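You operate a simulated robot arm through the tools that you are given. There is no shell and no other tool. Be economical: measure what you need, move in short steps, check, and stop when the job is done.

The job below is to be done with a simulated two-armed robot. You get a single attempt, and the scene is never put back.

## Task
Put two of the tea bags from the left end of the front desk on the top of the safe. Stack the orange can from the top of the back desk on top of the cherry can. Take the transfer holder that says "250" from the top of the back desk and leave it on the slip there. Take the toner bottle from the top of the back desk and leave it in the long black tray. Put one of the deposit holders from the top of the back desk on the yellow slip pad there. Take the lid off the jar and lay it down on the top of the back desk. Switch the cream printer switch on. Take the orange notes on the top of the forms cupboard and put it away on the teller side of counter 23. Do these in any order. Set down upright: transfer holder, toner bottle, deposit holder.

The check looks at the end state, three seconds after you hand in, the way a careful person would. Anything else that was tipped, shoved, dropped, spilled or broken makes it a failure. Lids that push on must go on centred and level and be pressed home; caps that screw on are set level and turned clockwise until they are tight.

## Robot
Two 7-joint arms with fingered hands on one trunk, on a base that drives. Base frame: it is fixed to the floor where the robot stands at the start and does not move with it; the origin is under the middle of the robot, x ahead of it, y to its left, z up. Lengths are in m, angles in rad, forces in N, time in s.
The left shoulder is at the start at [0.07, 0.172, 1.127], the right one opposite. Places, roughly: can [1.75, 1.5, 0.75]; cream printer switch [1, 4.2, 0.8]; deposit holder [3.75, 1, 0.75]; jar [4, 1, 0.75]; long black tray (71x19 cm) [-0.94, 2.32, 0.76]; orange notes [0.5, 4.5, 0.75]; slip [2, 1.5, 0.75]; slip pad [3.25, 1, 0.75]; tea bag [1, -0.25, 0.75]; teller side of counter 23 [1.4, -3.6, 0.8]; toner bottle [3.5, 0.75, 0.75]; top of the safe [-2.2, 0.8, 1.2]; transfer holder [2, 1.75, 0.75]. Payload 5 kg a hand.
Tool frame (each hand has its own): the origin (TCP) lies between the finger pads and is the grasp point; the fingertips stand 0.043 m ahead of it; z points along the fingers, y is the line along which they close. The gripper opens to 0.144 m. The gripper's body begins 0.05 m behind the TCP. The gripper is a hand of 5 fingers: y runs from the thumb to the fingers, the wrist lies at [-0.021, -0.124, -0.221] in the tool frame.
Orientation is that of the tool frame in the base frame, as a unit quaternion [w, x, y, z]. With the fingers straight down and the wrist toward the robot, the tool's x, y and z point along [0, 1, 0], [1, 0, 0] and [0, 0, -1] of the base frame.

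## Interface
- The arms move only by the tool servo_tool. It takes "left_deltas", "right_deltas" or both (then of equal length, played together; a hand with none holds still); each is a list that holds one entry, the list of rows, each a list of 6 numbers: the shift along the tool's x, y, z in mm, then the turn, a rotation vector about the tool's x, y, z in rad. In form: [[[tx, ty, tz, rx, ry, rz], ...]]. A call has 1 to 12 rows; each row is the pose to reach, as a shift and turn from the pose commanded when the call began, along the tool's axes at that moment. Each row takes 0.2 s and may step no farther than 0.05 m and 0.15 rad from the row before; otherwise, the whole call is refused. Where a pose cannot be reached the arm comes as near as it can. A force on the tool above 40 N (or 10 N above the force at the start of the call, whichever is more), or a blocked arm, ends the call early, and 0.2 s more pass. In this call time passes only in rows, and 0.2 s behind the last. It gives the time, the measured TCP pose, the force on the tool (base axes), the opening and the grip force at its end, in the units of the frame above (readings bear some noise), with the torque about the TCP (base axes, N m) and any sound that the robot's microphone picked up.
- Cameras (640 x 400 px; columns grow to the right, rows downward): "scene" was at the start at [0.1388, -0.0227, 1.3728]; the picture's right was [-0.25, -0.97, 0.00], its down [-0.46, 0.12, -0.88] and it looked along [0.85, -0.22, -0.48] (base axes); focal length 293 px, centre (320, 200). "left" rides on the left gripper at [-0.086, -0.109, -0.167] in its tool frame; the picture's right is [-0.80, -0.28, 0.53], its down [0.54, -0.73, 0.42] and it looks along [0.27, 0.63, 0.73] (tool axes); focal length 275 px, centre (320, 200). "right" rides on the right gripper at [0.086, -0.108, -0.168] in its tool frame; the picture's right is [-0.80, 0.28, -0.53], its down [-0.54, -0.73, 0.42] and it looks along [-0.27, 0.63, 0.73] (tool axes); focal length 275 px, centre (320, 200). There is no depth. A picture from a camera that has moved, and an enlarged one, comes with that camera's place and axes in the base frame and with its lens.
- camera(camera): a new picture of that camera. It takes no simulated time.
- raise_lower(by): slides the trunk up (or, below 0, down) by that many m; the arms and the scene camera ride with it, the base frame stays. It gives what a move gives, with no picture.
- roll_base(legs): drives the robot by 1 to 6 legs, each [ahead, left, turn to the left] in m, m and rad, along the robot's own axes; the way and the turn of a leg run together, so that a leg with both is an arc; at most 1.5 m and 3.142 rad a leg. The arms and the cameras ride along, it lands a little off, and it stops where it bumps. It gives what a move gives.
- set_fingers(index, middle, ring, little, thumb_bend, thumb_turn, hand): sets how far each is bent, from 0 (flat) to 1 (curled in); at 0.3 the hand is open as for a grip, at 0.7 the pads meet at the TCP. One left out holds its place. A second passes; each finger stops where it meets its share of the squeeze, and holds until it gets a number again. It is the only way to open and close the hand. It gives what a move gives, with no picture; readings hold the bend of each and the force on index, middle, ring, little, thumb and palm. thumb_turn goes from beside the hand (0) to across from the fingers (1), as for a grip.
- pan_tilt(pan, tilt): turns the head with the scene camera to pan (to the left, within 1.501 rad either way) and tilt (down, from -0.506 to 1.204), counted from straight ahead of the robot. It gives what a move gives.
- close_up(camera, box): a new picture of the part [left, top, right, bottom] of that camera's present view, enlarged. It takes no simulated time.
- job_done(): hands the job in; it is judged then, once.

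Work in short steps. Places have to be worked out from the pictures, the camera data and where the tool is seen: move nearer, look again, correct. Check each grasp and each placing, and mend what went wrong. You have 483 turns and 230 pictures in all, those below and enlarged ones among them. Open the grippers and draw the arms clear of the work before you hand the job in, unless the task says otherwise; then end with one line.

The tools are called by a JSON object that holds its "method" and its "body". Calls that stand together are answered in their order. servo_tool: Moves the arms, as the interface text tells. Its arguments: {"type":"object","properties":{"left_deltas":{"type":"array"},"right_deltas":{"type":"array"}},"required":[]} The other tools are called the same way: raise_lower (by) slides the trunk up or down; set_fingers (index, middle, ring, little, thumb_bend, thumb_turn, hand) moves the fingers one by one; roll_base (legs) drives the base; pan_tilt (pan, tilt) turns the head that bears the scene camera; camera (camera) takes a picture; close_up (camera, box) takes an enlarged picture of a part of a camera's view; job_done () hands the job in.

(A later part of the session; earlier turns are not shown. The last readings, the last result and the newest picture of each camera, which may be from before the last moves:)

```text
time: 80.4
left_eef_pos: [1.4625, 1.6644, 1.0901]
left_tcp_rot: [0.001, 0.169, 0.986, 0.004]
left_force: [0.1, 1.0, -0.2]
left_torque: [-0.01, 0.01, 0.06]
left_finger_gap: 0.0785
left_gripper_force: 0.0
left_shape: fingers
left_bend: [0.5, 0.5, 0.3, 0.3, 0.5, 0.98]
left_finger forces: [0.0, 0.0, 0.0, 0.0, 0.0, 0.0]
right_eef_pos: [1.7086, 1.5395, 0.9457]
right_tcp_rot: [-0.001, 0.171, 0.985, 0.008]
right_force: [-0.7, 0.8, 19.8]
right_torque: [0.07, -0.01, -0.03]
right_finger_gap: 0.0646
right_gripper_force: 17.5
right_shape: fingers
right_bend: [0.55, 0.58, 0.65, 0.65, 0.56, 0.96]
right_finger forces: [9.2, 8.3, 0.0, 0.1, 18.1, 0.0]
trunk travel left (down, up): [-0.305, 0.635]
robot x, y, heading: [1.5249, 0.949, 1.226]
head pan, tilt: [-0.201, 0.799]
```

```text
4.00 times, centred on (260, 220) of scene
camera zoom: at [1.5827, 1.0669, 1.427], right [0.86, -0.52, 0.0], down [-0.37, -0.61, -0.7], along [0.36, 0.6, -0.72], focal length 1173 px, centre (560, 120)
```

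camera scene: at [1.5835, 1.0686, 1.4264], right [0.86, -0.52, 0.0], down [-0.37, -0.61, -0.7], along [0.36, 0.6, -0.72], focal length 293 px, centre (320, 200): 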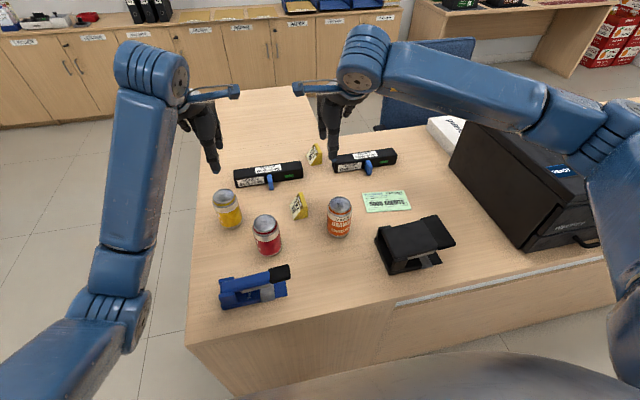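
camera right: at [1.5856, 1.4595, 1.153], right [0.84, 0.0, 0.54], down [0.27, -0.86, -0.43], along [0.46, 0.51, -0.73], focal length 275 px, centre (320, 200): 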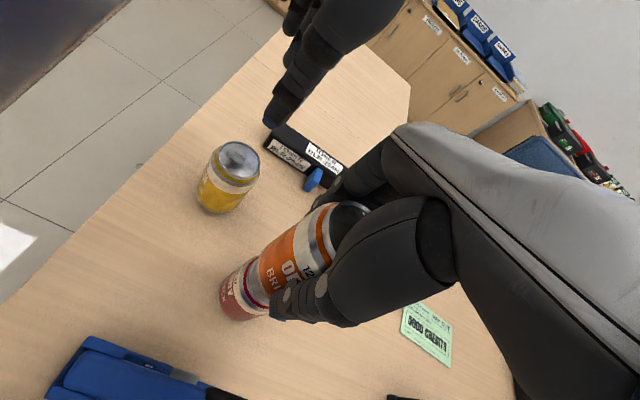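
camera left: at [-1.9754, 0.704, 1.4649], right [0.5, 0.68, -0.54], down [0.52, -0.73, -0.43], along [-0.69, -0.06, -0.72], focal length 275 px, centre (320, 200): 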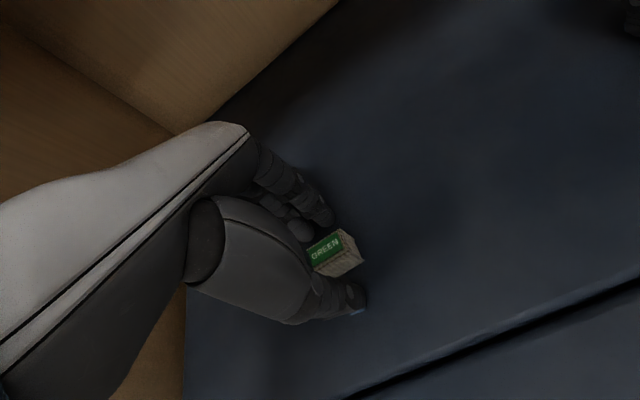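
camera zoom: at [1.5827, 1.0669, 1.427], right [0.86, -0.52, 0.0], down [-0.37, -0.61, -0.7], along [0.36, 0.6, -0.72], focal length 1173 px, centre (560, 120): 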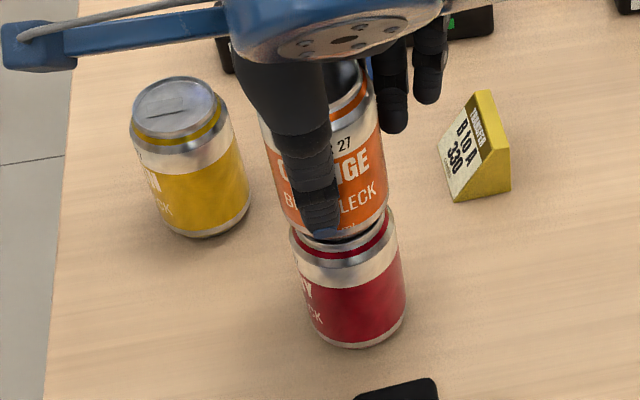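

Contact with 20 N at the expected height, looks aligned. Ease up, then open.

{"method": "servo_tool", "body": {"right_deltas": [[[0, 0, -3, 0, 0, 0]]]}}

{"method": "set_fingers", "body": {"hand": "right", "index": 0.45, "middle": 0.45, "ring": 0.4, "little": 0.4, "thumb_bend": 0.45}}

{"method": "close_up", "body": {"camera": "scene", "box": [210, 170, 310, 270]}}

{"method": "camera", "body": {"camera": "right"}}

```text
time: 80.8
left_eef_pos: [1.4612, 1.6659, 1.0905]
left_tcp_rot: [0.001, 0.168, 0.986, 0.004]
left_force: [-0.5, 0.2, -0.4]
left_torque: [-0.03, -0.02, 0.06]
left_finger_gap: 0.0783
left_gripper_force: 0.1
left_shape: fingers
left_bend: [0.5, 0.5, 0.3, 0.3, 0.5, 0.98]
left_finger forces: [0.0, 0.0, 0.0, 0.0, 0.1, 0.1]
right_eef_pos: [1.7085, 1.5424, 0.9461]
right_tcp_rot: [0.0, 0.17, 0.985, 0.005]
right_force: [-0.7, 2.4, 14.4]
right_torque: [0.26, -0.08, -0.01]
right_finger_gap: 0.0647
right_gripper_force: 17.4
right_shape: fingers
right_bend: [0.55, 0.58, 0.65, 0.65, 0.56, 0.96]
right_finger forces: [9.7, 8.4, 0.0, 0.0, 17.3, 0.1]
trunk travel left (down, up): [-0.305, 0.635]
robot x, y, heading: [1.5241, 0.9501, 1.232]
head pan, tilt: [-0.201, 0.799]
```

```text
time: 81.8
left_eef_pos: [1.462, 1.6658, 1.089]
left_tcp_rot: [0.002, 0.168, 0.986, 0.005]
left_force: [0.4, 0.0, -0.1]
left_torque: [0.01, 0.0, -0.03]
left_finger_gap: 0.0782
left_gripper_force: 0.0
left_shape: fingers
left_bend: [0.5, 0.5, 0.3, 0.3, 0.5, 0.98]
left_finger forces: [0.0, 0.0, 0.1, 0.1, 0.1, 0.0]
right_eef_pos: [1.709, 1.5409, 0.9444]
right_tcp_rot: [0.0, 0.17, 0.985, 0.004]
right_force: [-0.2, -0.4, 0.4]
right_torque: [-0.02, 0.01, 0.0]
right_finger_gap: 0.0961
right_gripper_force: 0.0
right_shape: fingers
right_bend: [0.45, 0.45, 0.4, 0.4, 0.45, 0.97]
right_finger forces: [0.0, 0.1, 0.1, 0.0, 0.1, 0.0]
trunk travel left (down, up): [-0.305, 0.635]
robot x, y, heading: [1.5248, 0.9516, 1.227]
head pan, tilt: [-0.201, 0.799]
```

```text
4.00 times, centred on (260, 220) of scene
camera zoom: at [1.5833, 1.0685, 1.4265], right [0.86, -0.52, 0.0], down [-0.37, -0.61, -0.7], along [0.36, 0.6, -0.72], focal length 1173 px, centre (560, 120)
```

zoom: 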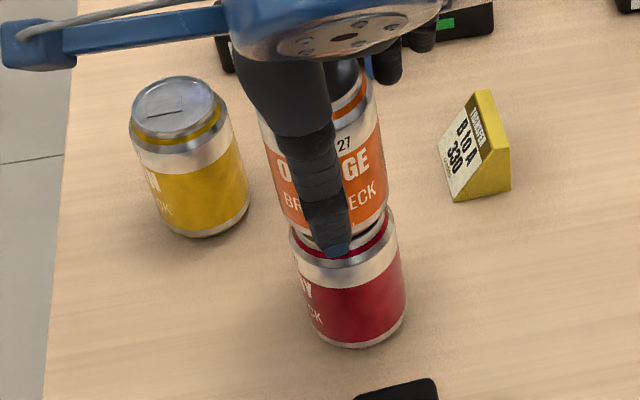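

```text
172 pictures are left
camera right: at [1.5923, 1.466, 1.1117], right [0.84, 0.0, 0.53], down [0.27, -0.86, -0.43], along [0.46, 0.51, -0.73], focal length 275 px, centre (320, 200)
```

right: 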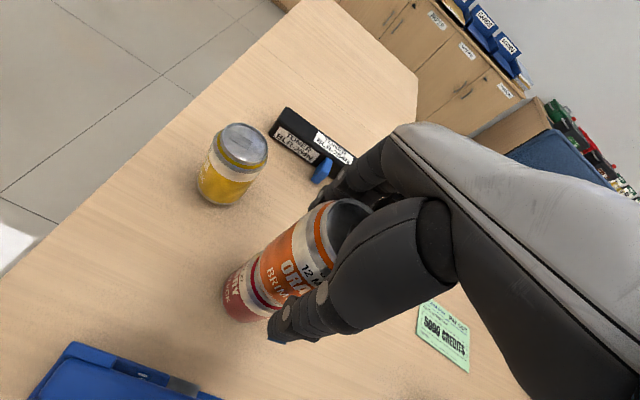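

Stack stands free. Raise the hand straight up 140 mm.

{"method": "servo_tool", "body": {"right_deltas": [[[0, 0, -15, 0, 0, 0], [0, 0, -45, 0, 0, 0], [0, 0, -80, 0, 0, 0], [0, 0, -115, 0, 0, 0], [0, 0, -145, 0, 0, 0]]]}}

{"method": "set_fingers", "body": {"hand": "right", "index": 0.3, "middle": 0.3, "ring": 0.3, "little": 0.3, "thumb_bend": 0.3}}

{"method": "camera", "body": {"camera": "scene"}}

```text
time: 83.0
left_eef_pos: [1.4614, 1.6665, 1.089]
left_tcp_rot: [0.002, 0.169, 0.986, 0.004]
left_force: [-0.7, -0.2, 0.0]
left_torque: [0.03, 0.0, 0.05]
left_finger_gap: 0.0786
left_gripper_force: 0.0
left_shape: fingers
left_bend: [0.5, 0.5, 0.3, 0.3, 0.5, 0.98]
left_finger forces: [0.1, 0.0, 0.1, 0.0, 0.0, 0.0]
right_eef_pos: [1.708, 1.5395, 1.089]
right_tcp_rot: [-0.001, 0.169, 0.986, 0.005]
right_force: [0.3, 0.4, -0.3]
right_torque: [0.01, 0.02, 0.03]
right_finger_gap: 0.0961
right_gripper_force: 0.0
right_shape: fingers
right_bend: [0.45, 0.45, 0.4, 0.4, 0.45, 0.97]
right_finger forces: [0.0, 0.1, 0.0, 0.0, 0.0, 0.1]
trunk travel left (down, up): [-0.305, 0.635]
robot x, y, heading: [1.5254, 0.9528, 1.228]
head pan, tilt: [-0.201, 0.799]
```

```text
time: 84.0
left_eef_pos: [1.4615, 1.6673, 1.0892]
left_tcp_rot: [0.002, 0.168, 0.986, 0.004]
left_force: [0.0, -0.2, 0.2]
left_torque: [0.01, -0.03, -0.04]
left_finger_gap: 0.0782
left_gripper_force: 0.1
left_shape: fingers
left_bend: [0.5, 0.5, 0.3, 0.3, 0.5, 0.98]
left_finger forces: [0.0, 0.0, 0.0, 0.0, 0.0, 0.1]
right_eef_pos: [1.7094, 1.5391, 1.089]
right_tcp_rot: [0.0, 0.17, 0.985, 0.005]
right_force: [-0.4, -0.5, 0.3]
right_torque: [0.0, -0.03, 0.01]
right_finger_gap: 0.1494
right_gripper_force: 0.0
right_shape: fingers
right_bend: [0.3, 0.3, 0.3, 0.3, 0.3, 0.97]
right_finger forces: [0.0, 0.0, 0.1, 0.0, 0.1, 0.0]
trunk travel left (down, up): [-0.305, 0.635]
robot x, y, heading: [1.5236, 0.95, 1.23]
head pan, tilt: [-0.201, 0.799]
```

```text
171 pictures are left
camera scene: at [1.5833, 1.0685, 1.4265], right [0.86, -0.52, 0.0], down [-0.37, -0.61, -0.7], along [0.36, 0.6, -0.72], focal length 293 px, centre (320, 200)
```

scene: 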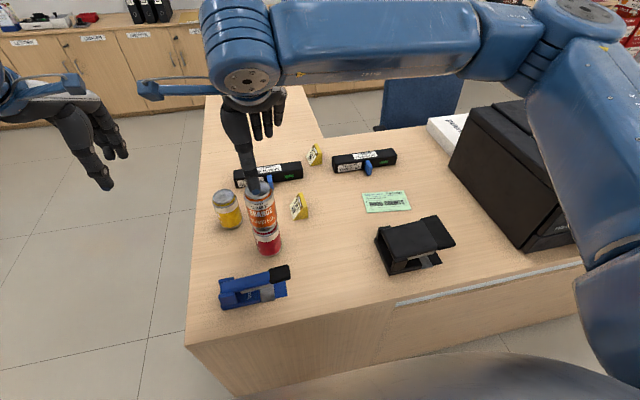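

Orange is stacked on cherry. Next the "250" wedge at about (2.005, 1.817), long axis heading ~1.44; I shift the base right 0.1 and ahead 0.05.

{"method": "roll_base", "body": {"legs": [[0.05, -0.1, 0]]}}

{"method": "set_fingers", "body": {"hand": "right", "index": 0.42, "middle": 0.42, "ring": 0.3, "little": 0.3, "thumb_bend": 0.42}}

```text
time: 85.2
left_eef_pos: [1.5709, 1.6805, 1.0872]
left_tcp_rot: [0.002, 0.168, 0.986, 0.004]
left_force: [0.6, 0.3, 0.8]
left_torque: [-0.02, 0.04, -0.01]
left_finger_gap: 0.0786
left_gripper_force: 0.1
left_shape: fingers
left_bend: [0.5, 0.5, 0.3, 0.3, 0.5, 0.98]
left_finger forces: [0.0, 0.1, 0.0, 0.1, 0.0, 0.0]
right_eef_pos: [1.8194, 1.5516, 1.0891]
right_tcp_rot: [0.0, 0.17, 0.985, 0.004]
right_force: [0.7, 0.2, 0.2]
right_torque: [-0.03, 0.0, -0.03]
right_finger_gap: 0.1494
right_gripper_force: 0.0
right_shape: fingers
right_bend: [0.3, 0.3, 0.3, 0.3, 0.3, 0.97]
right_finger forces: [0.0, 0.1, 0.1, 0.1, 0.0, 0.0]
trunk travel left (down, up): [-0.305, 0.635]
robot x, y, heading: [1.6353, 0.9665, 1.226]
head pan, tilt: [-0.201, 0.799]
```

```text
time: 86.2
left_eef_pos: [1.5722, 1.6798, 1.0887]
left_tcp_rot: [0.001, 0.169, 0.986, 0.005]
left_force: [-0.2, -0.6, 1.0]
left_torque: [0.02, 0.01, 0.01]
left_finger_gap: 0.0781
left_gripper_force: 0.0
left_shape: fingers
left_bend: [0.5, 0.5, 0.3, 0.3, 0.5, 0.98]
left_finger forces: [0.0, 0.0, 0.0, 0.0, 0.0, 0.0]
right_eef_pos: [1.8185, 1.5527, 1.0892]
right_tcp_rot: [0.0, 0.17, 0.985, 0.005]
right_force: [0.2, 0.5, -0.2]
right_torque: [0.01, 0.01, 0.0]
right_finger_gap: 0.1079
right_gripper_force: 0.1
right_shape: fingers
right_bend: [0.42, 0.42, 0.3, 0.3, 0.42, 0.97]
right_finger forces: [0.0, 0.0, 0.1, 0.0, 0.0, 0.0]
trunk travel left (down, up): [-0.305, 0.635]
robot x, y, heading: [1.6349, 0.9637, 1.23]
head pan, tilt: [-0.201, 0.799]
```

Moving over the wedge, turning the hand to its axis, to z about 0.92.

{"method": "servo_tool", "body": {"right_deltas": [[[-10, 45, 0, 0, 0, -0.03], [-22, 90, 0, 0, 0, -0.06], [-35, 135, 0, 0, 0, -0.09], [-47, 180, 0, 0, 0, -0.12], [-60, 225, 0, 0, 0, -0.15], [-73, 270, 0, 0, 0, -0.18], [-86, 312, 0, 0, 0, -0.21], [-86, 312, 45, 0, 0, -0.21], [-86, 312, 90, 0, 0, -0.21], [-86, 312, 135, 0, 0, -0.21], [-86, 312, 170, 0, 0, -0.21]]]}}

{"method": "camera", "body": {"camera": "right"}}

{"method": "camera", "body": {"camera": "scene"}}

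```text
time: 88.6
left_eef_pos: [1.5724, 1.6797, 1.0891]
left_tcp_rot: [0.001, 0.169, 0.986, 0.004]
left_force: [0.1, 0.5, -1.3]
left_torque: [-0.01, 0.02, 0.03]
left_finger_gap: 0.0784
left_gripper_force: 0.1
left_shape: fingers
left_bend: [0.5, 0.5, 0.3, 0.3, 0.5, 0.98]
left_finger forces: [0.1, 0.0, 0.1, 0.0, 0.0, 0.0]
right_eef_pos: [2.0069, 1.8195, 0.9218]
right_tcp_rot: [-0.001, 0.065, 0.998, 0.005]
right_force: [0.1, 1.2, 1.0]
right_torque: [-0.03, 0.01, 0.0]
right_finger_gap: 0.1078
right_gripper_force: 0.0
right_shape: fingers
right_bend: [0.42, 0.42, 0.3, 0.3, 0.42, 0.98]
right_finger forces: [0.0, 0.0, 0.0, 0.0, 0.0, 0.0]
trunk travel left (down, up): [-0.305, 0.635]
robot x, y, heading: [1.6361, 0.9683, 1.228]
head pan, tilt: [-0.201, 0.799]
```

```text
170 pictures are left
camera right: at [1.9075, 1.722, 1.0888], right [0.83, 0.17, 0.54], down [0.44, -0.79, -0.43], along [0.35, 0.59, -0.73], focal length 275 px, centre (320, 200)
```

right: 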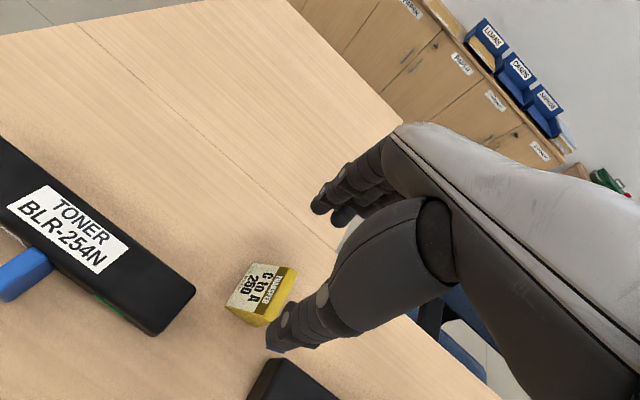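

```text
169 pictures are left
camera scene: at [1.6939, 1.0828, 1.4265], right [0.86, -0.52, 0.0], down [-0.37, -0.61, -0.7], along [0.36, 0.6, -0.72], focal length 293 px, centre (320, 200)
```

scene: 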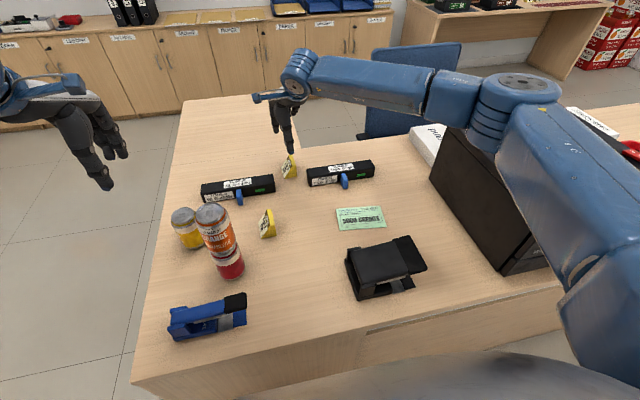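

Aligned; correct 5 mm toward me and descend to z 0.80.

{"method": "servo_tool", "body": {"right_deltas": [[[-2, -5, 40, 0, 0, 0], [-2, -5, 80, 0, 0, 0], [-2, -5, 105, 0, 0, 0], [-2, -5, 122, 0, 0, 0]]]}}

{"method": "camera", "body": {"camera": "right"}}

```text
time: 89.6
left_eef_pos: [1.5709, 1.6804, 1.0887]
left_tcp_rot: [0.001, 0.169, 0.986, 0.004]
left_force: [1.1, 0.2, -0.4]
left_torque: [-0.03, -0.01, -0.02]
left_finger_gap: 0.0782
left_gripper_force: 0.1
left_shape: fingers
left_bend: [0.5, 0.5, 0.3, 0.3, 0.5, 0.98]
left_finger forces: [0.0, 0.0, 0.0, 0.1, 0.1, 0.1]
right_eef_pos: [2.0059, 1.8165, 0.7985]
right_tcp_rot: [0.0, 0.065, 0.998, 0.006]
right_force: [-0.2, -0.6, 0.0]
right_torque: [0.02, 0.04, 0.01]
right_finger_gap: 0.1078
right_gripper_force: 0.1
right_shape: fingers
right_bend: [0.42, 0.42, 0.3, 0.3, 0.42, 0.98]
right_finger forces: [0.0, 0.0, 0.1, 0.0, 0.0, 0.0]
trunk travel left (down, up): [-0.305, 0.635]
robot x, y, heading: [1.6356, 0.9646, 1.23]
head pan, tilt: [-0.201, 0.799]
```

```text
168 pictures are left
camera right: at [1.9077, 1.7186, 0.9661], right [0.83, 0.17, 0.54], down [0.44, -0.79, -0.43], along [0.35, 0.59, -0.73], focal length 275 px, centre (320, 200)
```

right: 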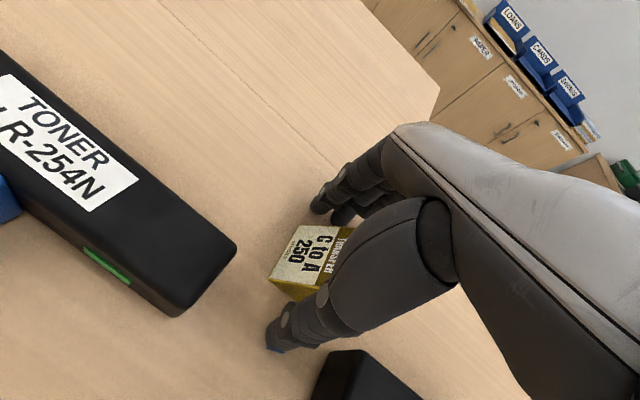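

Wedge sits at the grasp point. Close index, middle and thumb.

{"method": "set_fingers", "body": {"hand": "right", "index": 0.65, "middle": 0.65, "thumb_bend": 0.65}}

{"method": "servo_tool", "body": {"right_deltas": [[[0, 0, -15, 0, 0, 0], [0, 0, -45, 0, 0, 0], [0, 0, -85, 0, 0, 0], [0, 0, -120, 0, 0, 0]]]}}

{"method": "camera", "body": {"camera": "right"}}

```text
time: 90.6
left_eef_pos: [1.5717, 1.6797, 1.0888]
left_tcp_rot: [0.002, 0.169, 0.986, 0.005]
left_force: [0.7, -0.4, -0.6]
left_torque: [0.0, -0.04, -0.01]
left_finger_gap: 0.078
left_gripper_force: 0.1
left_shape: fingers
left_bend: [0.5, 0.5, 0.3, 0.3, 0.5, 0.98]
left_finger forces: [0.0, 0.0, 0.1, 0.1, 0.0, 0.1]
right_eef_pos: [2.0067, 1.8155, 0.8001]
right_tcp_rot: [0.001, 0.066, 0.998, 0.005]
right_force: [-0.4, 0.2, 1.7]
right_torque: [-0.04, -0.03, 0.0]
right_finger_gap: 0.0654
right_gripper_force: 16.9
right_shape: fingers
right_bend: [0.55, 0.58, 0.3, 0.3, 0.55, 0.96]
right_finger forces: [8.4, 8.5, 0.0, 0.0, 16.5, 0.0]
trunk travel left (down, up): [-0.305, 0.635]
robot x, y, heading: [1.6319, 0.9665, 1.228]
head pan, tilt: [-0.201, 0.799]
```

```text
time: 91.6
left_eef_pos: [1.5714, 1.6798, 1.0889]
left_tcp_rot: [0.002, 0.168, 0.986, 0.003]
left_force: [0.5, 0.0, 0.0]
left_torque: [0.02, -0.03, 0.03]
left_finger_gap: 0.0784
left_gripper_force: 0.1
left_shape: fingers
left_bend: [0.5, 0.5, 0.3, 0.3, 0.5, 0.98]
left_finger forces: [0.0, 0.0, 0.1, 0.0, 0.0, 0.0]
right_eef_pos: [2.0063, 1.8136, 0.9201]
right_tcp_rot: [0.0, 0.065, 0.998, 0.004]
right_force: [-0.9, -0.8, -1.3]
right_torque: [0.06, -0.02, -0.02]
right_finger_gap: 0.0656
right_gripper_force: 16.3
right_shape: fingers
right_bend: [0.55, 0.58, 0.3, 0.3, 0.55, 0.96]
right_finger forces: [8.8, 7.4, 0.0, 0.1, 16.3, 0.1]
trunk travel left (down, up): [-0.305, 0.635]
robot x, y, heading: [1.635, 0.9669, 1.228]
head pan, tilt: [-0.201, 0.799]
```

```text
167 pictures are left
camera right: at [1.9072, 1.7168, 1.0876], right [0.83, 0.17, 0.54], down [0.44, -0.79, -0.43], along [0.35, 0.59, -0.73], focal length 275 px, centre (320, 200)
```

right: 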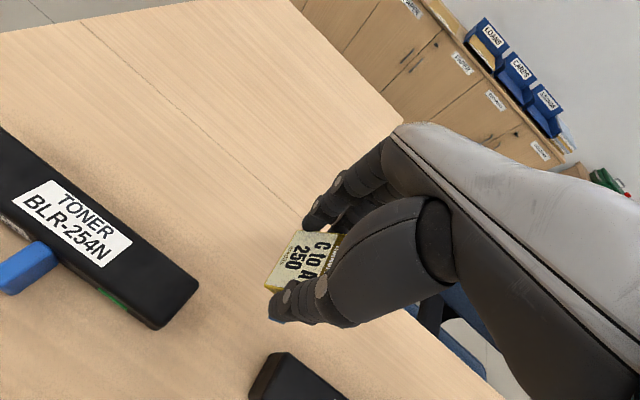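

Held firmly. Carry it over the slip centre (2.103, 1.516).

{"method": "servo_tool", "body": {"right_deltas": [[[-20, -41, 0, 0, 0, 0], [-39, -82, 0, 0, 0, 0], [-58, -122, 0, 0, 0, 0], [-78, -163, 0, 0, 0, 0], [-97, -204, 0, 0, 0, 0], [-117, -245, 0, 0, 0, 0], [-136, -285, 0, 0, 0, 0], [-136, -285, 40, 0, 0, 0], [-136, -285, 80, 0, 0, 0]]]}}

{"method": "camera", "body": {"camera": "right"}}

{"method": "close_up", "body": {"camera": "scene", "box": [270, 130, 450, 270]}}

```text
time: 93.6
left_eef_pos: [1.5742, 1.6794, 1.0891]
left_tcp_rot: [0.002, 0.168, 0.986, 0.004]
left_force: [0.3, -0.3, 0.6]
left_torque: [0.01, 0.02, 0.01]
left_finger_gap: 0.0781
left_gripper_force: 0.1
left_shape: fingers
left_bend: [0.5, 0.5, 0.3, 0.3, 0.5, 0.98]
left_finger forces: [0.0, 0.1, 0.0, 0.0, 0.1, 0.1]
right_eef_pos: [2.1062, 1.5142, 0.8377]
right_tcp_rot: [-0.001, 0.066, 0.998, 0.005]
right_force: [-0.2, -0.1, -0.5]
right_torque: [0.01, 0.04, 0.0]
right_finger_gap: 0.0653
right_gripper_force: 16.0
right_shape: fingers
right_bend: [0.55, 0.58, 0.3, 0.3, 0.55, 0.96]
right_finger forces: [8.7, 7.4, 0.1, 0.1, 16.4, 0.1]
trunk travel left (down, up): [-0.305, 0.635]
robot x, y, heading: [1.6335, 0.9642, 1.232]
head pan, tilt: [-0.201, 0.799]
```

```text
166 pictures are left
camera right: at [2.0058, 1.4165, 1.0039], right [0.83, 0.17, 0.54], down [0.44, -0.79, -0.43], along [0.35, 0.59, -0.73], focal length 275 px, centre (320, 200)
```

right: 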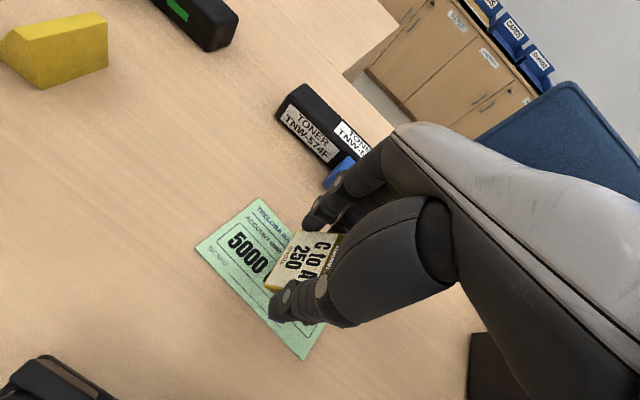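

```text
2.86 times, centred on (360, 200) of scene
camera zoom: at [1.6944, 1.0817, 1.4266], right [0.86, -0.52, 0.0], down [-0.37, -0.61, -0.7], along [0.36, 0.6, -0.72], focal length 838 px, centre (206, 200)
```

zoom: 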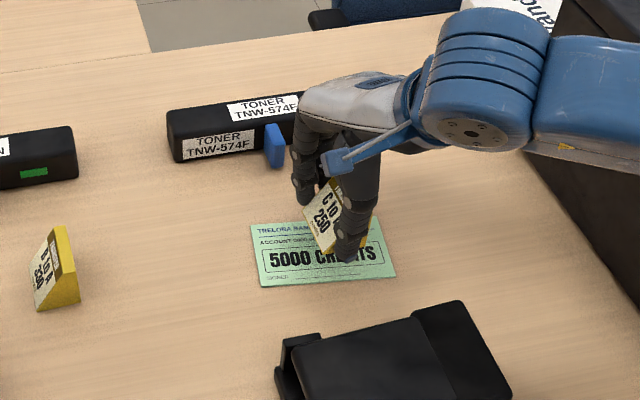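

Directly over the slip's centre. Lower to contact.

{"method": "servo_tool", "body": {"right_deltas": [[[0, 0, 15, 0, 0, 0], [0, 0, 28, 0, 0, 0], [0, 0, 33, 0, 0, 0], [0, 0, 36, 0, 0, 0], [0, 0, 38, 0, 0, 0], [0, 0, 40, 0, 0, 0]]]}}

```text
time: 95.0
left_eef_pos: [1.5711, 1.6782, 1.0898]
left_tcp_rot: [0.002, 0.169, 0.986, 0.005]
left_force: [-0.3, 1.2, 0.4]
left_torque: [-0.03, 0.01, -0.01]
left_finger_gap: 0.0783
left_gripper_force: 0.3
left_shape: fingers
left_bend: [0.5, 0.5, 0.3, 0.3, 0.5, 0.98]
left_finger forces: [0.0, 0.0, 0.0, 0.0, 0.1, 0.0]
right_eef_pos: [2.1028, 1.5161, 0.8015]
right_tcp_rot: [0.0, 0.066, 0.998, 0.009]
right_force: [-0.4, 1.3, 25.9]
right_torque: [0.2, -0.11, 0.01]
right_finger_gap: 0.0653
right_gripper_force: 23.6
right_shape: fingers
right_bend: [0.55, 0.58, 0.3, 0.3, 0.55, 0.96]
right_finger forces: [8.7, 20.3, 0.0, 0.1, 17.8, 0.0]
trunk travel left (down, up): [-0.305, 0.635]
robot x, y, heading: [1.6323, 0.9661, 1.225]
head pan, tilt: [-0.201, 0.799]
```

Contact. Ease 3 mm, open, then rise.

{"method": "servo_tool", "body": {"right_deltas": [[[0, 0, -3, 0, 0, 0]]]}}

{"method": "set_fingers", "body": {"hand": "right", "index": 0.45, "middle": 0.45, "thumb_bend": 0.45}}

{"method": "servo_tool", "body": {"right_deltas": [[[0, 0, -15, 0, 0, 0], [0, 0, -45, 0, 0, 0], [0, 0, -85, 0, 0, 0], [0, 0, -125, 0, 0, 0], [0, 0, -165, 0, 0, 0], [0, 0, -200, 0, 0, 0]]]}}

{"method": "close_up", "body": {"camera": "scene", "box": [130, 130, 450, 330]}}

```text
time: 95.4
left_eef_pos: [1.5706, 1.6784, 1.0894]
left_tcp_rot: [0.001, 0.169, 0.986, 0.006]
left_force: [0.1, 0.1, -0.1]
left_torque: [0.03, 0.0, -0.06]
left_finger_gap: 0.0783
left_gripper_force: 0.0
left_shape: fingers
left_bend: [0.5, 0.5, 0.3, 0.3, 0.5, 0.98]
left_finger forces: [0.1, 0.0, 0.0, 0.1, 0.1, 0.1]
right_eef_pos: [2.1025, 1.5144, 0.8018]
right_tcp_rot: [0.0, 0.065, 0.998, 0.006]
right_force: [1.2, 4.6, 21.4]
right_torque: [0.47, -0.17, 0.01]
right_finger_gap: 0.0654
right_gripper_force: 23.1
right_shape: fingers
right_bend: [0.55, 0.58, 0.3, 0.3, 0.55, 0.96]
right_finger forces: [9.9, 19.9, 0.1, 0.1, 16.3, 0.1]
trunk travel left (down, up): [-0.305, 0.635]
robot x, y, heading: [1.6335, 0.9677, 1.229]
head pan, tilt: [-0.201, 0.799]
```

```text
time: 96.4
left_eef_pos: [1.5722, 1.6815, 1.0888]
left_tcp_rot: [0.002, 0.168, 0.986, 0.005]
left_force: [0.1, 0.4, 1.0]
left_torque: [0.0, -0.01, -0.03]
left_finger_gap: 0.0783
left_gripper_force: 0.0
left_shape: fingers
left_bend: [0.5, 0.5, 0.3, 0.3, 0.5, 0.98]
left_finger forces: [0.0, 0.1, 0.0, 0.0, 0.1, 0.0]
right_eef_pos: [2.1037, 1.5143, 0.7996]
right_tcp_rot: [0.0, 0.064, 0.998, 0.004]
right_force: [0.4, 0.0, -0.4]
right_torque: [0.02, -0.02, -0.02]
right_finger_gap: 0.0965
right_gripper_force: 0.0
right_shape: fingers
right_bend: [0.45, 0.45, 0.3, 0.3, 0.45, 0.97]
right_finger forces: [0.1, 0.1, 0.1, 0.0, 0.0, 0.0]
trunk travel left (down, up): [-0.305, 0.635]
robot x, y, heading: [1.6323, 0.9642, 1.227]
head pan, tilt: [-0.201, 0.799]
```

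```text
time: 97.8
left_eef_pos: [1.5703, 1.68, 1.0886]
left_tcp_rot: [0.001, 0.168, 0.986, 0.004]
left_force: [-0.4, -0.6, -0.6]
left_torque: [0.0, -0.01, -0.01]
left_finger_gap: 0.0785
left_gripper_force: 0.0
left_shape: fingers
left_bend: [0.5, 0.5, 0.3, 0.3, 0.5, 0.98]
left_finger forces: [0.2, 0.1, 0.0, 0.0, 0.0, 0.0]
right_eef_pos: [2.1036, 1.5124, 1.0006]
right_tcp_rot: [0.0, 0.066, 0.998, 0.006]
right_force: [0.5, 0.8, 0.5]
right_torque: [0.03, -0.01, 0.02]
right_finger_gap: 0.0963
right_gripper_force: 0.1
right_shape: fingers
right_bend: [0.45, 0.45, 0.3, 0.3, 0.45, 0.97]
right_finger forces: [0.0, 0.0, 0.1, 0.0, 0.0, 0.0]
trunk travel left (down, up): [-0.305, 0.635]
robot x, y, heading: [1.6385, 0.9661, 1.228]
head pan, tilt: [-0.201, 0.799]
```

```text
2.00 times, centred on (290, 230) of scene
camera zoom: at [1.6928, 1.0818, 1.4265], right [0.86, -0.52, 0.0], down [-0.37, -0.61, -0.7], along [0.36, 0.6, -0.72], focal length 587 px, centre (380, 140)
```

zoom: 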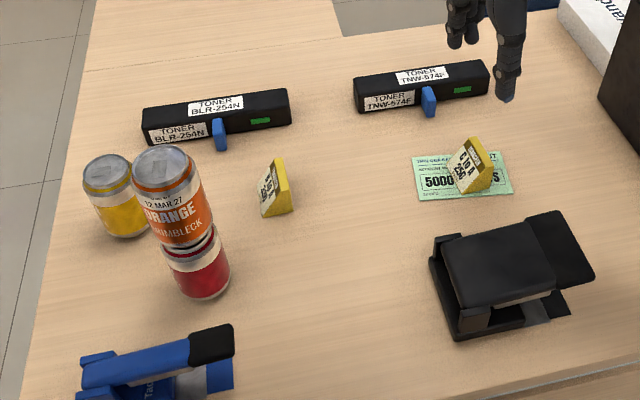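

Wedge "250" stands on the slip. I raise the trunk, back off and slide right along the desk to the other half.

{"method": "raise_lower", "body": {"by": 0.35}}

{"method": "roll_base", "body": {"legs": [[-0.4, 0, 0], [0, -1.2, 0]]}}

{"method": "pan_tilt", "body": {"pan": -0.5, "tilt": 0.5}}

{"method": "camera", "body": {"camera": "scene"}}

```text
time: 101.2
left_eef_pos: [1.5712, 1.681, 1.4384]
left_tcp_rot: [0.002, 0.168, 0.986, 0.005]
left_force: [0.5, 0.0, -0.2]
left_torque: [0.01, 0.05, -0.05]
left_finger_gap: 0.0783
left_gripper_force: 0.0
left_shape: fingers
left_bend: [0.5, 0.5, 0.3, 0.3, 0.5, 0.98]
left_finger forces: [0.1, 0.1, 0.0, 0.0, 0.1, 0.0]
right_eef_pos: [2.1037, 1.5138, 1.3509]
right_tcp_rot: [0.0, 0.065, 0.998, 0.005]
right_force: [0.7, 1.5, -0.1]
right_torque: [-0.03, 0.0, -0.02]
right_finger_gap: 0.0964
right_gripper_force: 0.1
right_shape: fingers
right_bend: [0.45, 0.45, 0.3, 0.3, 0.45, 0.97]
right_finger forces: [0.0, 0.1, 0.1, 0.1, 0.1, 0.0]
trunk travel left (down, up): [-0.655, 0.285]
robot x, y, heading: [1.6362, 0.9662, 1.226]
head pan, tilt: [-0.201, 0.799]
```

```text
time: 108.4
left_eef_pos: [2.4463, 0.9434, 1.4368]
left_tcp_rot: [0.004, 0.17, 0.985, 0.002]
left_force: [-2.0, 0.8, 0.7]
left_torque: [-0.04, -0.13, 0.01]
left_finger_gap: 0.0783
left_gripper_force: 0.1
left_shape: fingers
left_bend: [0.5, 0.5, 0.3, 0.3, 0.5, 0.98]
left_finger forces: [0.0, 0.1, 0.1, 0.0, 0.0, 0.0]
right_eef_pos: [2.9782, 0.7733, 1.3513]
right_tcp_rot: [0.003, 0.066, 0.998, 0.006]
right_force: [-2.0, 0.6, -0.2]
right_torque: [-0.04, -0.09, -0.02]
right_finger_gap: 0.0963
right_gripper_force: 0.0
right_shape: fingers
right_bend: [0.45, 0.45, 0.3, 0.3, 0.45, 0.97]
right_finger forces: [0.0, 0.0, 0.0, 0.0, 0.1, 0.0]
trunk travel left (down, up): [-0.655, 0.285]
robot x, y, heading: [2.5141, 0.2239, 1.225]
head pan, tilt: [-0.201, 0.799]
stopped in leg 2: the robot was blocked; the commanded pose is now the measured one
```

```text
time: 109.2
left_eef_pos: [2.4584, 0.9391, 1.4384]
left_tcp_rot: [0.001, 0.17, 0.985, 0.005]
left_force: [-0.1, -0.3, -0.5]
left_torque: [0.01, 0.0, 0.03]
left_finger_gap: 0.0783
left_gripper_force: 0.2
left_shape: fingers
left_bend: [0.5, 0.5, 0.3, 0.3, 0.5, 0.98]
left_finger forces: [0.0, 0.0, 0.0, 0.0, 0.1, 0.0]
right_eef_pos: [2.9881, 0.7687, 1.3496]
right_tcp_rot: [-0.001, 0.067, 0.998, 0.006]
right_force: [0.7, 0.2, -0.5]
right_torque: [0.0, 0.03, 0.01]
right_finger_gap: 0.0962
right_gripper_force: 0.1
right_shape: fingers
right_bend: [0.45, 0.45, 0.3, 0.3, 0.45, 0.97]
right_finger forces: [0.1, 0.1, 0.0, 0.0, 0.1, 0.0]
trunk travel left (down, up): [-0.655, 0.285]
robot x, y, heading: [2.5173, 0.226, 1.222]
head pan, tilt: [-0.499, 0.499]
```

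```text
163 pictures are left
camera scene: at [2.6026, 0.3317, 1.8023], right [0.66, -0.75, 0.0], down [-0.36, -0.32, -0.88], along [0.66, 0.58, -0.48], focal length 293 px, centre (320, 200)
```

scene: 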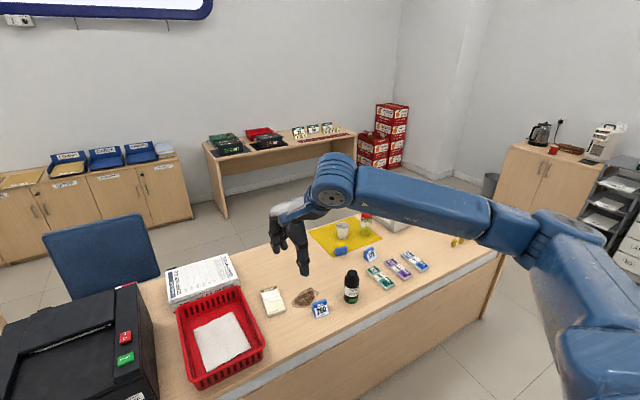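

I bumped something on my right. I look that way.

{"method": "pan_tilt", "body": {"pan": -1.45, "tilt": 0.7}}

{"method": "camera", "body": {"camera": "scene"}}

```text
time: 110.4
left_eef_pos: [2.4564, 0.9404, 1.4382]
left_tcp_rot: [0.002, 0.17, 0.985, 0.005]
left_force: [0.7, 0.4, -0.5]
left_torque: [0.0, -0.01, -0.01]
left_finger_gap: 0.0784
left_gripper_force: 0.2
left_shape: fingers
left_bend: [0.5, 0.5, 0.3, 0.3, 0.5, 0.98]
left_finger forces: [0.0, 0.0, 0.0, 0.0, 0.0, 0.1]
right_eef_pos: [2.9869, 0.769, 1.3511]
right_tcp_rot: [-0.001, 0.067, 0.998, 0.005]
right_force: [-0.8, -0.1, 0.2]
right_torque: [0.05, 0.0, 0.01]
right_finger_gap: 0.0963
right_gripper_force: 0.0
right_shape: fingers
right_bend: [0.45, 0.45, 0.3, 0.3, 0.45, 0.97]
right_finger forces: [0.0, 0.0, 0.1, 0.1, 0.0, 0.0]
trunk travel left (down, up): [-0.655, 0.285]
robot x, y, heading: [2.518, 0.225, 1.225]
head pan, tilt: [-1.45, 0.7]
```

```text
162 pictures are left
camera scene: at [2.6156, 0.2529, 1.7848], right [-0.22, -0.97, 0.0], down [-0.63, 0.14, -0.77], along [0.75, -0.17, -0.64], focal length 293 px, centre (320, 200)
```

scene: 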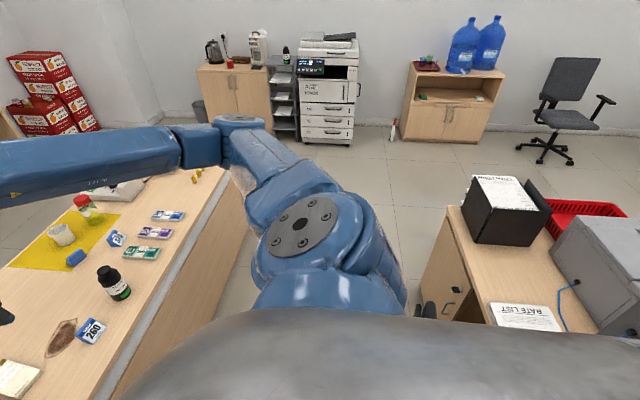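

The office chair (armrest visible) was in my way. I step left slightly, go forward close to the desk, then on to the right in modest legs.

{"method": "roll_base", "body": {"legs": [[0, 0.06, 0], [0.33, 0, 0], [0, -0.45, 0]]}}

{"method": "camera", "body": {"camera": "scene"}}

```text
time: 115.5
left_eef_pos: [2.9367, 1.1151, 1.4389]
left_tcp_rot: [0.002, 0.174, 0.985, 0.003]
left_force: [-0.7, 0.5, -0.5]
left_torque: [0.0, -0.02, -0.01]
left_finger_gap: 0.0784
left_gripper_force: 0.1
left_shape: fingers
left_bend: [0.5, 0.5, 0.3, 0.3, 0.5, 0.98]
left_finger forces: [0.0, 0.0, 0.0, 0.0, 0.1, 0.1]
right_eef_pos: [3.4667, 0.9425, 1.3494]
right_tcp_rot: [0.001, 0.072, 0.997, 0.006]
right_force: [-0.6, -0.4, 0.2]
right_torque: [0.02, -0.01, 0.04]
right_finger_gap: 0.0965
right_gripper_force: 0.1
right_shape: fingers
right_bend: [0.45, 0.45, 0.3, 0.3, 0.45, 0.97]
right_finger forces: [0.1, 0.0, 0.0, 0.0, 0.0, 0.0]
trunk travel left (down, up): [-0.655, 0.285]
robot x, y, heading: [2.9913, 0.3998, 1.216]
head pan, tilt: [-1.45, 0.7]
```

```text
161 pictures are left
camera scene: at [3.0908, 0.4276, 1.7849], right [-0.23, -0.97, 0.0], down [-0.63, 0.15, -0.77], along [0.74, -0.18, -0.64], focal length 293 px, centre (320, 200)
```

scene: 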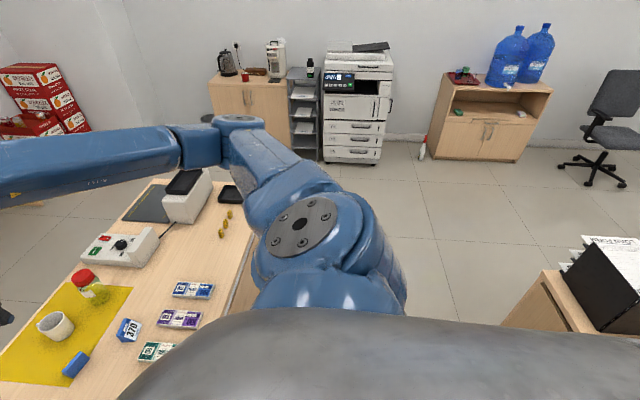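

Past the chair. Now look at the desk ahead.

{"method": "pan_tilt", "body": {"pan": -0.3, "tilt": 0.8}}

{"method": "camera", "body": {"camera": "scene"}}

{"method": "close_up", "body": {"camera": "scene", "box": [250, 110, 570, 310]}}

```text
time: 116.8
left_eef_pos: [2.9385, 1.1161, 1.4388]
left_tcp_rot: [0.002, 0.173, 0.985, 0.005]
left_force: [-0.2, 0.1, 1.3]
left_torque: [-0.03, 0.01, 0.0]
left_finger_gap: 0.0784
left_gripper_force: 0.1
left_shape: fingers
left_bend: [0.5, 0.5, 0.3, 0.3, 0.5, 0.98]
left_finger forces: [0.0, 0.0, 0.0, 0.0, 0.0, 0.0]
right_eef_pos: [3.4678, 0.9414, 1.3506]
right_tcp_rot: [-0.001, 0.071, 0.997, 0.006]
right_force: [-0.3, 0.2, 0.1]
right_torque: [0.0, -0.01, 0.02]
right_finger_gap: 0.0962
right_gripper_force: 0.1
right_shape: fingers
right_bend: [0.45, 0.45, 0.3, 0.3, 0.45, 0.97]
right_finger forces: [0.0, 0.1, 0.0, 0.0, 0.1, 0.0]
trunk travel left (down, up): [-0.655, 0.285]
robot x, y, heading: [2.9949, 0.3953, 1.216]
head pan, tilt: [-0.3, 0.799]
```

```text
160 pictures are left
camera scene: at [3.0595, 0.5103, 1.7765], right [0.79, -0.61, 0.0], down [-0.44, -0.57, -0.7], along [0.42, 0.55, -0.72], focal length 293 px, centre (320, 200)
```

scene: 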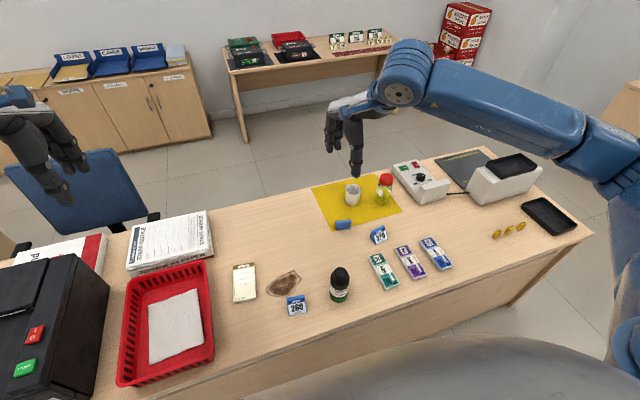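

```text
2.00 times, centred on (410, 210) of scene
camera zoom: at [3.0595, 0.5103, 1.7765], right [0.79, -0.61, 0.0], down [-0.44, -0.57, -0.7], along [0.42, 0.55, -0.72], focal length 587 px, centre (140, 180)
```

zoom: 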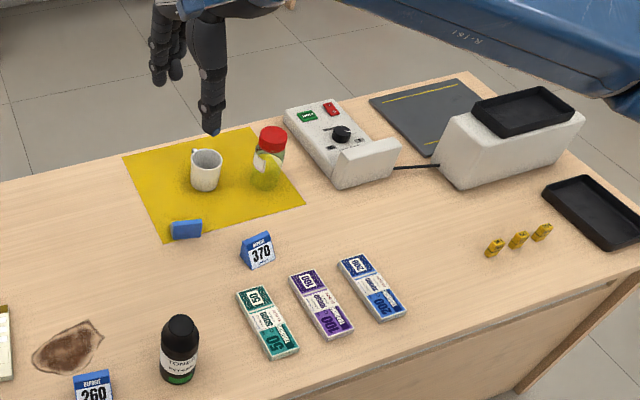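

Holders "260", "370" and one more; cream pad left of the stain. Zoom on the pad/260 and the jar.

{"method": "close_up", "body": {"camera": "scene", "box": [220, 250, 360, 330]}}

{"method": "close_up", "body": {"camera": "scene", "box": [320, 165, 410, 245]}}

```text
4.57 times, centred on (290, 290) of scene
camera zoom: at [3.0595, 0.5103, 1.7765], right [0.79, -0.61, 0.0], down [-0.44, -0.57, -0.7], along [0.42, 0.55, -0.72], focal length 1341 px, centre (457, -211)
```

zoom: 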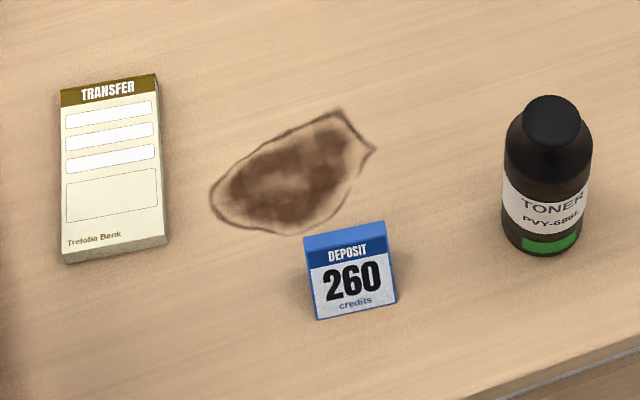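

```text
5.00 times, centred on (365, 205) of scene
camera zoom: at [3.0595, 0.5103, 1.7765], right [0.79, -0.61, 0.0], down [-0.44, -0.57, -0.7], along [0.42, 0.55, -0.72], focal length 1466 px, centre (95, 175)
```

zoom: 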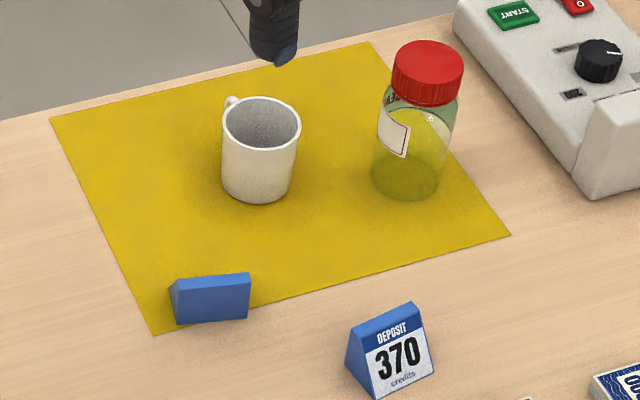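

The pad (TRANSFER, yellow) is at about (3.17, 1.126); holder 260 at about (3.273, 0.924) with its end faces left/right. I lower the trunk, moving the right hand further right first.

{"method": "servo_tool", "body": {"right_deltas": [[[-40, 0, 0, 0, 0, 0], [-80, 0, 0, 0, 0, 0], [-120, -20, 0, 0, 0, 0], [-150, -40, -20, 0, 0, 0]]]}}

{"method": "raise_lower", "body": {"by": -0.35}}

{"method": "servo_tool", "body": {"left_deltas": [[[-30, -10, 0, 0, 0, 0.14], [-60, -20, 0, 0, 0, 0.28], [-90, -30, 0, 0, 0, 0.42], [-120, -40, 0, 0, 0, 0.56], [-150, -48, 0, 0, 0, 0.7], [-180, -54, 0, 0, 0, 0.84], [-210, -60, 0, 0, 0, 0.98], [-240, -61, 0, 0, 0, 1.12], [-270, -61, 0, 0, 0, 1.26], [-300, -61, 0, 0, 0, 1.4], [-340, -61, 0, 0, 0, 1.53], [-381, -61, 0, 0, 0, 1.653]]]}}

{"method": "camera", "body": {"camera": "left"}}

{"method": "camera", "body": {"camera": "scene"}}

```text
time: 117.8
left_eef_pos: [2.9376, 1.1113, 1.4398]
left_tcp_rot: [0.002, 0.173, 0.985, 0.005]
left_force: [-0.2, -0.4, -0.2]
left_torque: [0.05, 0.01, 0.02]
left_finger_gap: 0.0781
left_gripper_force: 0.0
left_shape: fingers
left_bend: [0.5, 0.5, 0.3, 0.3, 0.5, 0.98]
left_finger forces: [0.1, 0.0, 0.0, 0.1, 0.1, 0.1]
right_eef_pos: [3.6117, 0.8782, 1.3707]
right_tcp_rot: [0.0, 0.071, 0.997, 0.006]
right_force: [-0.7, 0.9, -1.0]
right_torque: [0.04, 0.0, 0.01]
right_finger_gap: 0.0964
right_gripper_force: 0.1
right_shape: fingers
right_bend: [0.45, 0.45, 0.3, 0.3, 0.45, 0.98]
right_finger forces: [0.0, 0.0, 0.1, 0.0, 0.0, 0.0]
trunk travel left (down, up): [-0.655, 0.285]
robot x, y, heading: [2.9956, 0.4005, 1.221]
head pan, tilt: [-0.3, 0.799]
```

```text
time: 121.3
left_eef_pos: [2.938, 1.1142, 1.0889]
left_tcp_rot: [0.002, 0.174, 0.985, 0.004]
left_force: [0.3, 0.0, 0.0]
left_torque: [0.01, -0.04, 0.0]
left_finger_gap: 0.0785
left_gripper_force: 0.1
left_shape: fingers
left_bend: [0.5, 0.5, 0.3, 0.3, 0.5, 0.98]
left_finger forces: [0.1, 0.0, 0.1, 0.0, 0.1, 0.0]
right_eef_pos: [3.6114, 0.8803, 1.019]
right_tcp_rot: [-0.002, 0.071, 0.997, 0.006]
right_force: [-0.4, 0.4, -0.7]
right_torque: [-0.02, 0.03, 0.03]
right_finger_gap: 0.0962
right_gripper_force: 0.1
right_shape: fingers
right_bend: [0.45, 0.45, 0.3, 0.3, 0.45, 0.98]
right_finger forces: [0.0, 0.1, 0.0, 0.0, 0.0, 0.0]
trunk travel left (down, up): [-0.305, 0.635]
robot x, y, heading: [2.9941, 0.3973, 1.221]
head pan, tilt: [-0.3, 0.799]
```

```text
time: 123.9
left_eef_pos: [3.2771, 0.9257, 1.0885]
left_tcp_rot: [-0.003, 0.842, 0.539, 0.003]
left_force: [0.1, -0.3, -0.2]
left_torque: [0.02, 0.05, -0.03]
left_finger_gap: 0.0783
left_gripper_force: 0.0
left_shape: fingers
left_bend: [0.5, 0.5, 0.3, 0.3, 0.5, 0.98]
left_finger forces: [0.0, 0.0, 0.1, 0.0, 0.1, 0.0]
right_eef_pos: [3.6131, 0.8795, 1.0187]
right_tcp_rot: [-0.001, 0.07, 0.997, 0.006]
right_force: [0.0, 0.5, -0.5]
right_torque: [0.02, 0.03, 0.02]
right_finger_gap: 0.0962
right_gripper_force: 0.3
right_shape: fingers
right_bend: [0.45, 0.45, 0.3, 0.3, 0.45, 0.98]
right_finger forces: [0.0, 0.0, 0.1, 0.1, 0.0, 0.0]
trunk travel left (down, up): [-0.305, 0.635]
robot x, y, heading: [2.9962, 0.3974, 1.212]
head pan, tilt: [-0.3, 0.799]
```

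```text
156 pictures are left
camera left: at [3.1427, 0.8933, 1.2559], right [-0.59, -0.6, -0.54], down [-0.43, 0.8, -0.42], along [0.68, -0.01, -0.73], focal length 275 px, centre (320, 200)
```

left: 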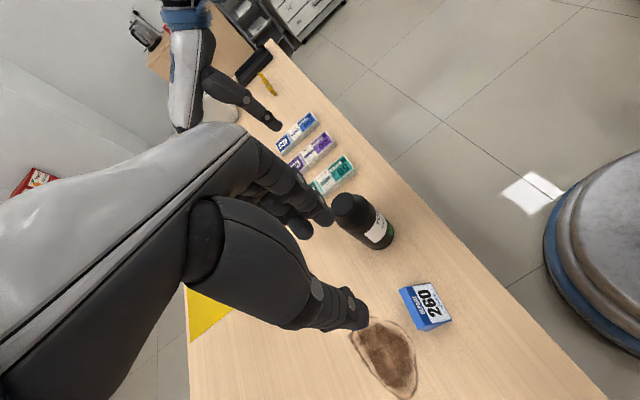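

```text
155 pictures are left
camera scene: at [3.0618, 0.5096, 1.4264], right [0.79, -0.61, 0.0], down [-0.44, -0.57, -0.7], along [0.42, 0.55, -0.72], focal length 293 px, centre (320, 200)
```

scene: 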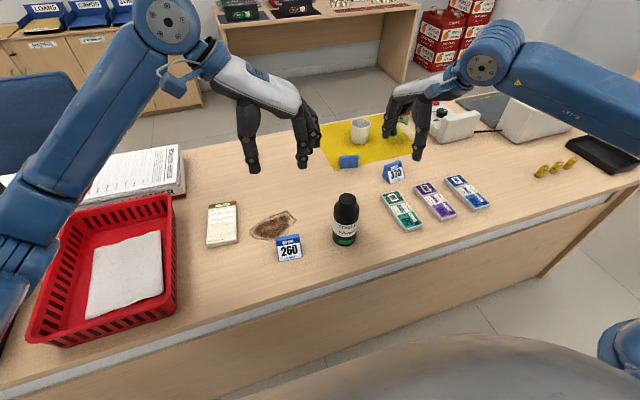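

Wedge 260 refined to (3.269, 0.924); pad axis matches its direction. Open to 0.42, correct, descend to z 0.80.

{"method": "set_fingers", "body": {"hand": "left", "index": 0.42, "middle": 0.42, "ring": 0.3, "little": 0.3, "thumb_bend": 0.42}}

{"method": "servo_tool", "body": {"left_deltas": [[[-6, -5, 40, 0, 0, 0], [-6, -5, 80, 0, 0, 0], [-6, -5, 120, 0, 0, 0], [-6, -5, 160, 0, 0, 0], [-6, -5, 200, 0, 0, 0]]]}}

{"method": "camera", "body": {"camera": "left"}}

```text
time: 124.9
left_eef_pos: [3.276, 0.9268, 1.0877]
left_tcp_rot: [-0.002, 0.842, 0.539, 0.004]
left_force: [-0.1, -0.2, -0.5]
left_torque: [-0.01, -0.02, 0.01]
left_finger_gap: 0.1072
left_gripper_force: 0.0
left_shape: fingers
left_bend: [0.42, 0.42, 0.3, 0.3, 0.42, 0.98]
left_finger forces: [0.0, 0.1, 0.0, 0.1, 0.0, 0.1]
right_eef_pos: [3.6111, 0.8783, 1.0195]
right_tcp_rot: [-0.001, 0.072, 0.997, 0.005]
right_force: [0.2, -0.3, 0.1]
right_torque: [0.01, 0.02, -0.03]
right_finger_gap: 0.0961
right_gripper_force: 0.0
right_shape: fingers
right_bend: [0.45, 0.45, 0.3, 0.3, 0.45, 0.98]
right_finger forces: [0.0, 0.0, 0.1, 0.0, 0.1, 0.0]
trunk travel left (down, up): [-0.305, 0.635]
robot x, y, heading: [2.9891, 0.399, 1.215]
head pan, tilt: [-0.3, 0.799]
```

```text
time: 126.1
left_eef_pos: [3.2683, 0.9246, 0.8891]
left_tcp_rot: [-0.003, 0.842, 0.54, 0.004]
left_force: [0.1, -0.4, -0.7]
left_torque: [0.0, -0.01, 0.01]
left_finger_gap: 0.107
left_gripper_force: 0.1
left_shape: fingers
left_bend: [0.42, 0.42, 0.3, 0.3, 0.42, 0.98]
left_finger forces: [0.0, 0.1, 0.1, 0.0, 0.1, 0.0]
right_eef_pos: [3.6106, 0.88, 1.019]
right_tcp_rot: [0.0, 0.072, 0.997, 0.005]
right_force: [0.0, -0.1, -0.2]
right_torque: [-0.03, 0.01, -0.03]
right_finger_gap: 0.0963
right_gripper_force: 0.1
right_shape: fingers
right_bend: [0.45, 0.45, 0.3, 0.3, 0.45, 0.98]
right_finger forces: [0.0, 0.0, 0.0, 0.1, 0.1, 0.0]
trunk travel left (down, up): [-0.305, 0.635]
robot x, y, heading: [2.9902, 0.3989, 1.215]
head pan, tilt: [-0.3, 0.799]
```

```text
154 pictures are left
camera left: at [3.1346, 0.8915, 1.0555], right [-0.59, -0.6, -0.54], down [-0.43, 0.8, -0.42], along [0.68, -0.01, -0.73], focal length 275 px, centre (320, 200)
```

left: 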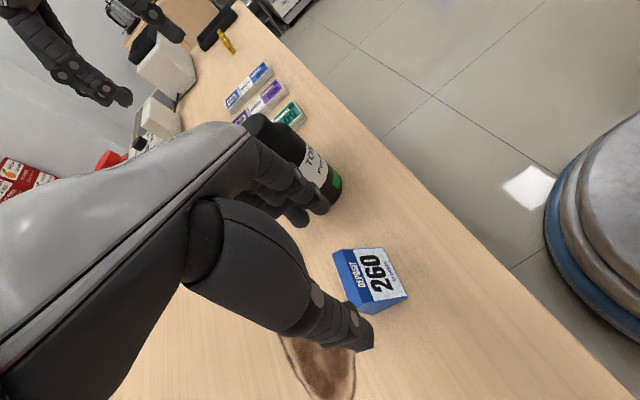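

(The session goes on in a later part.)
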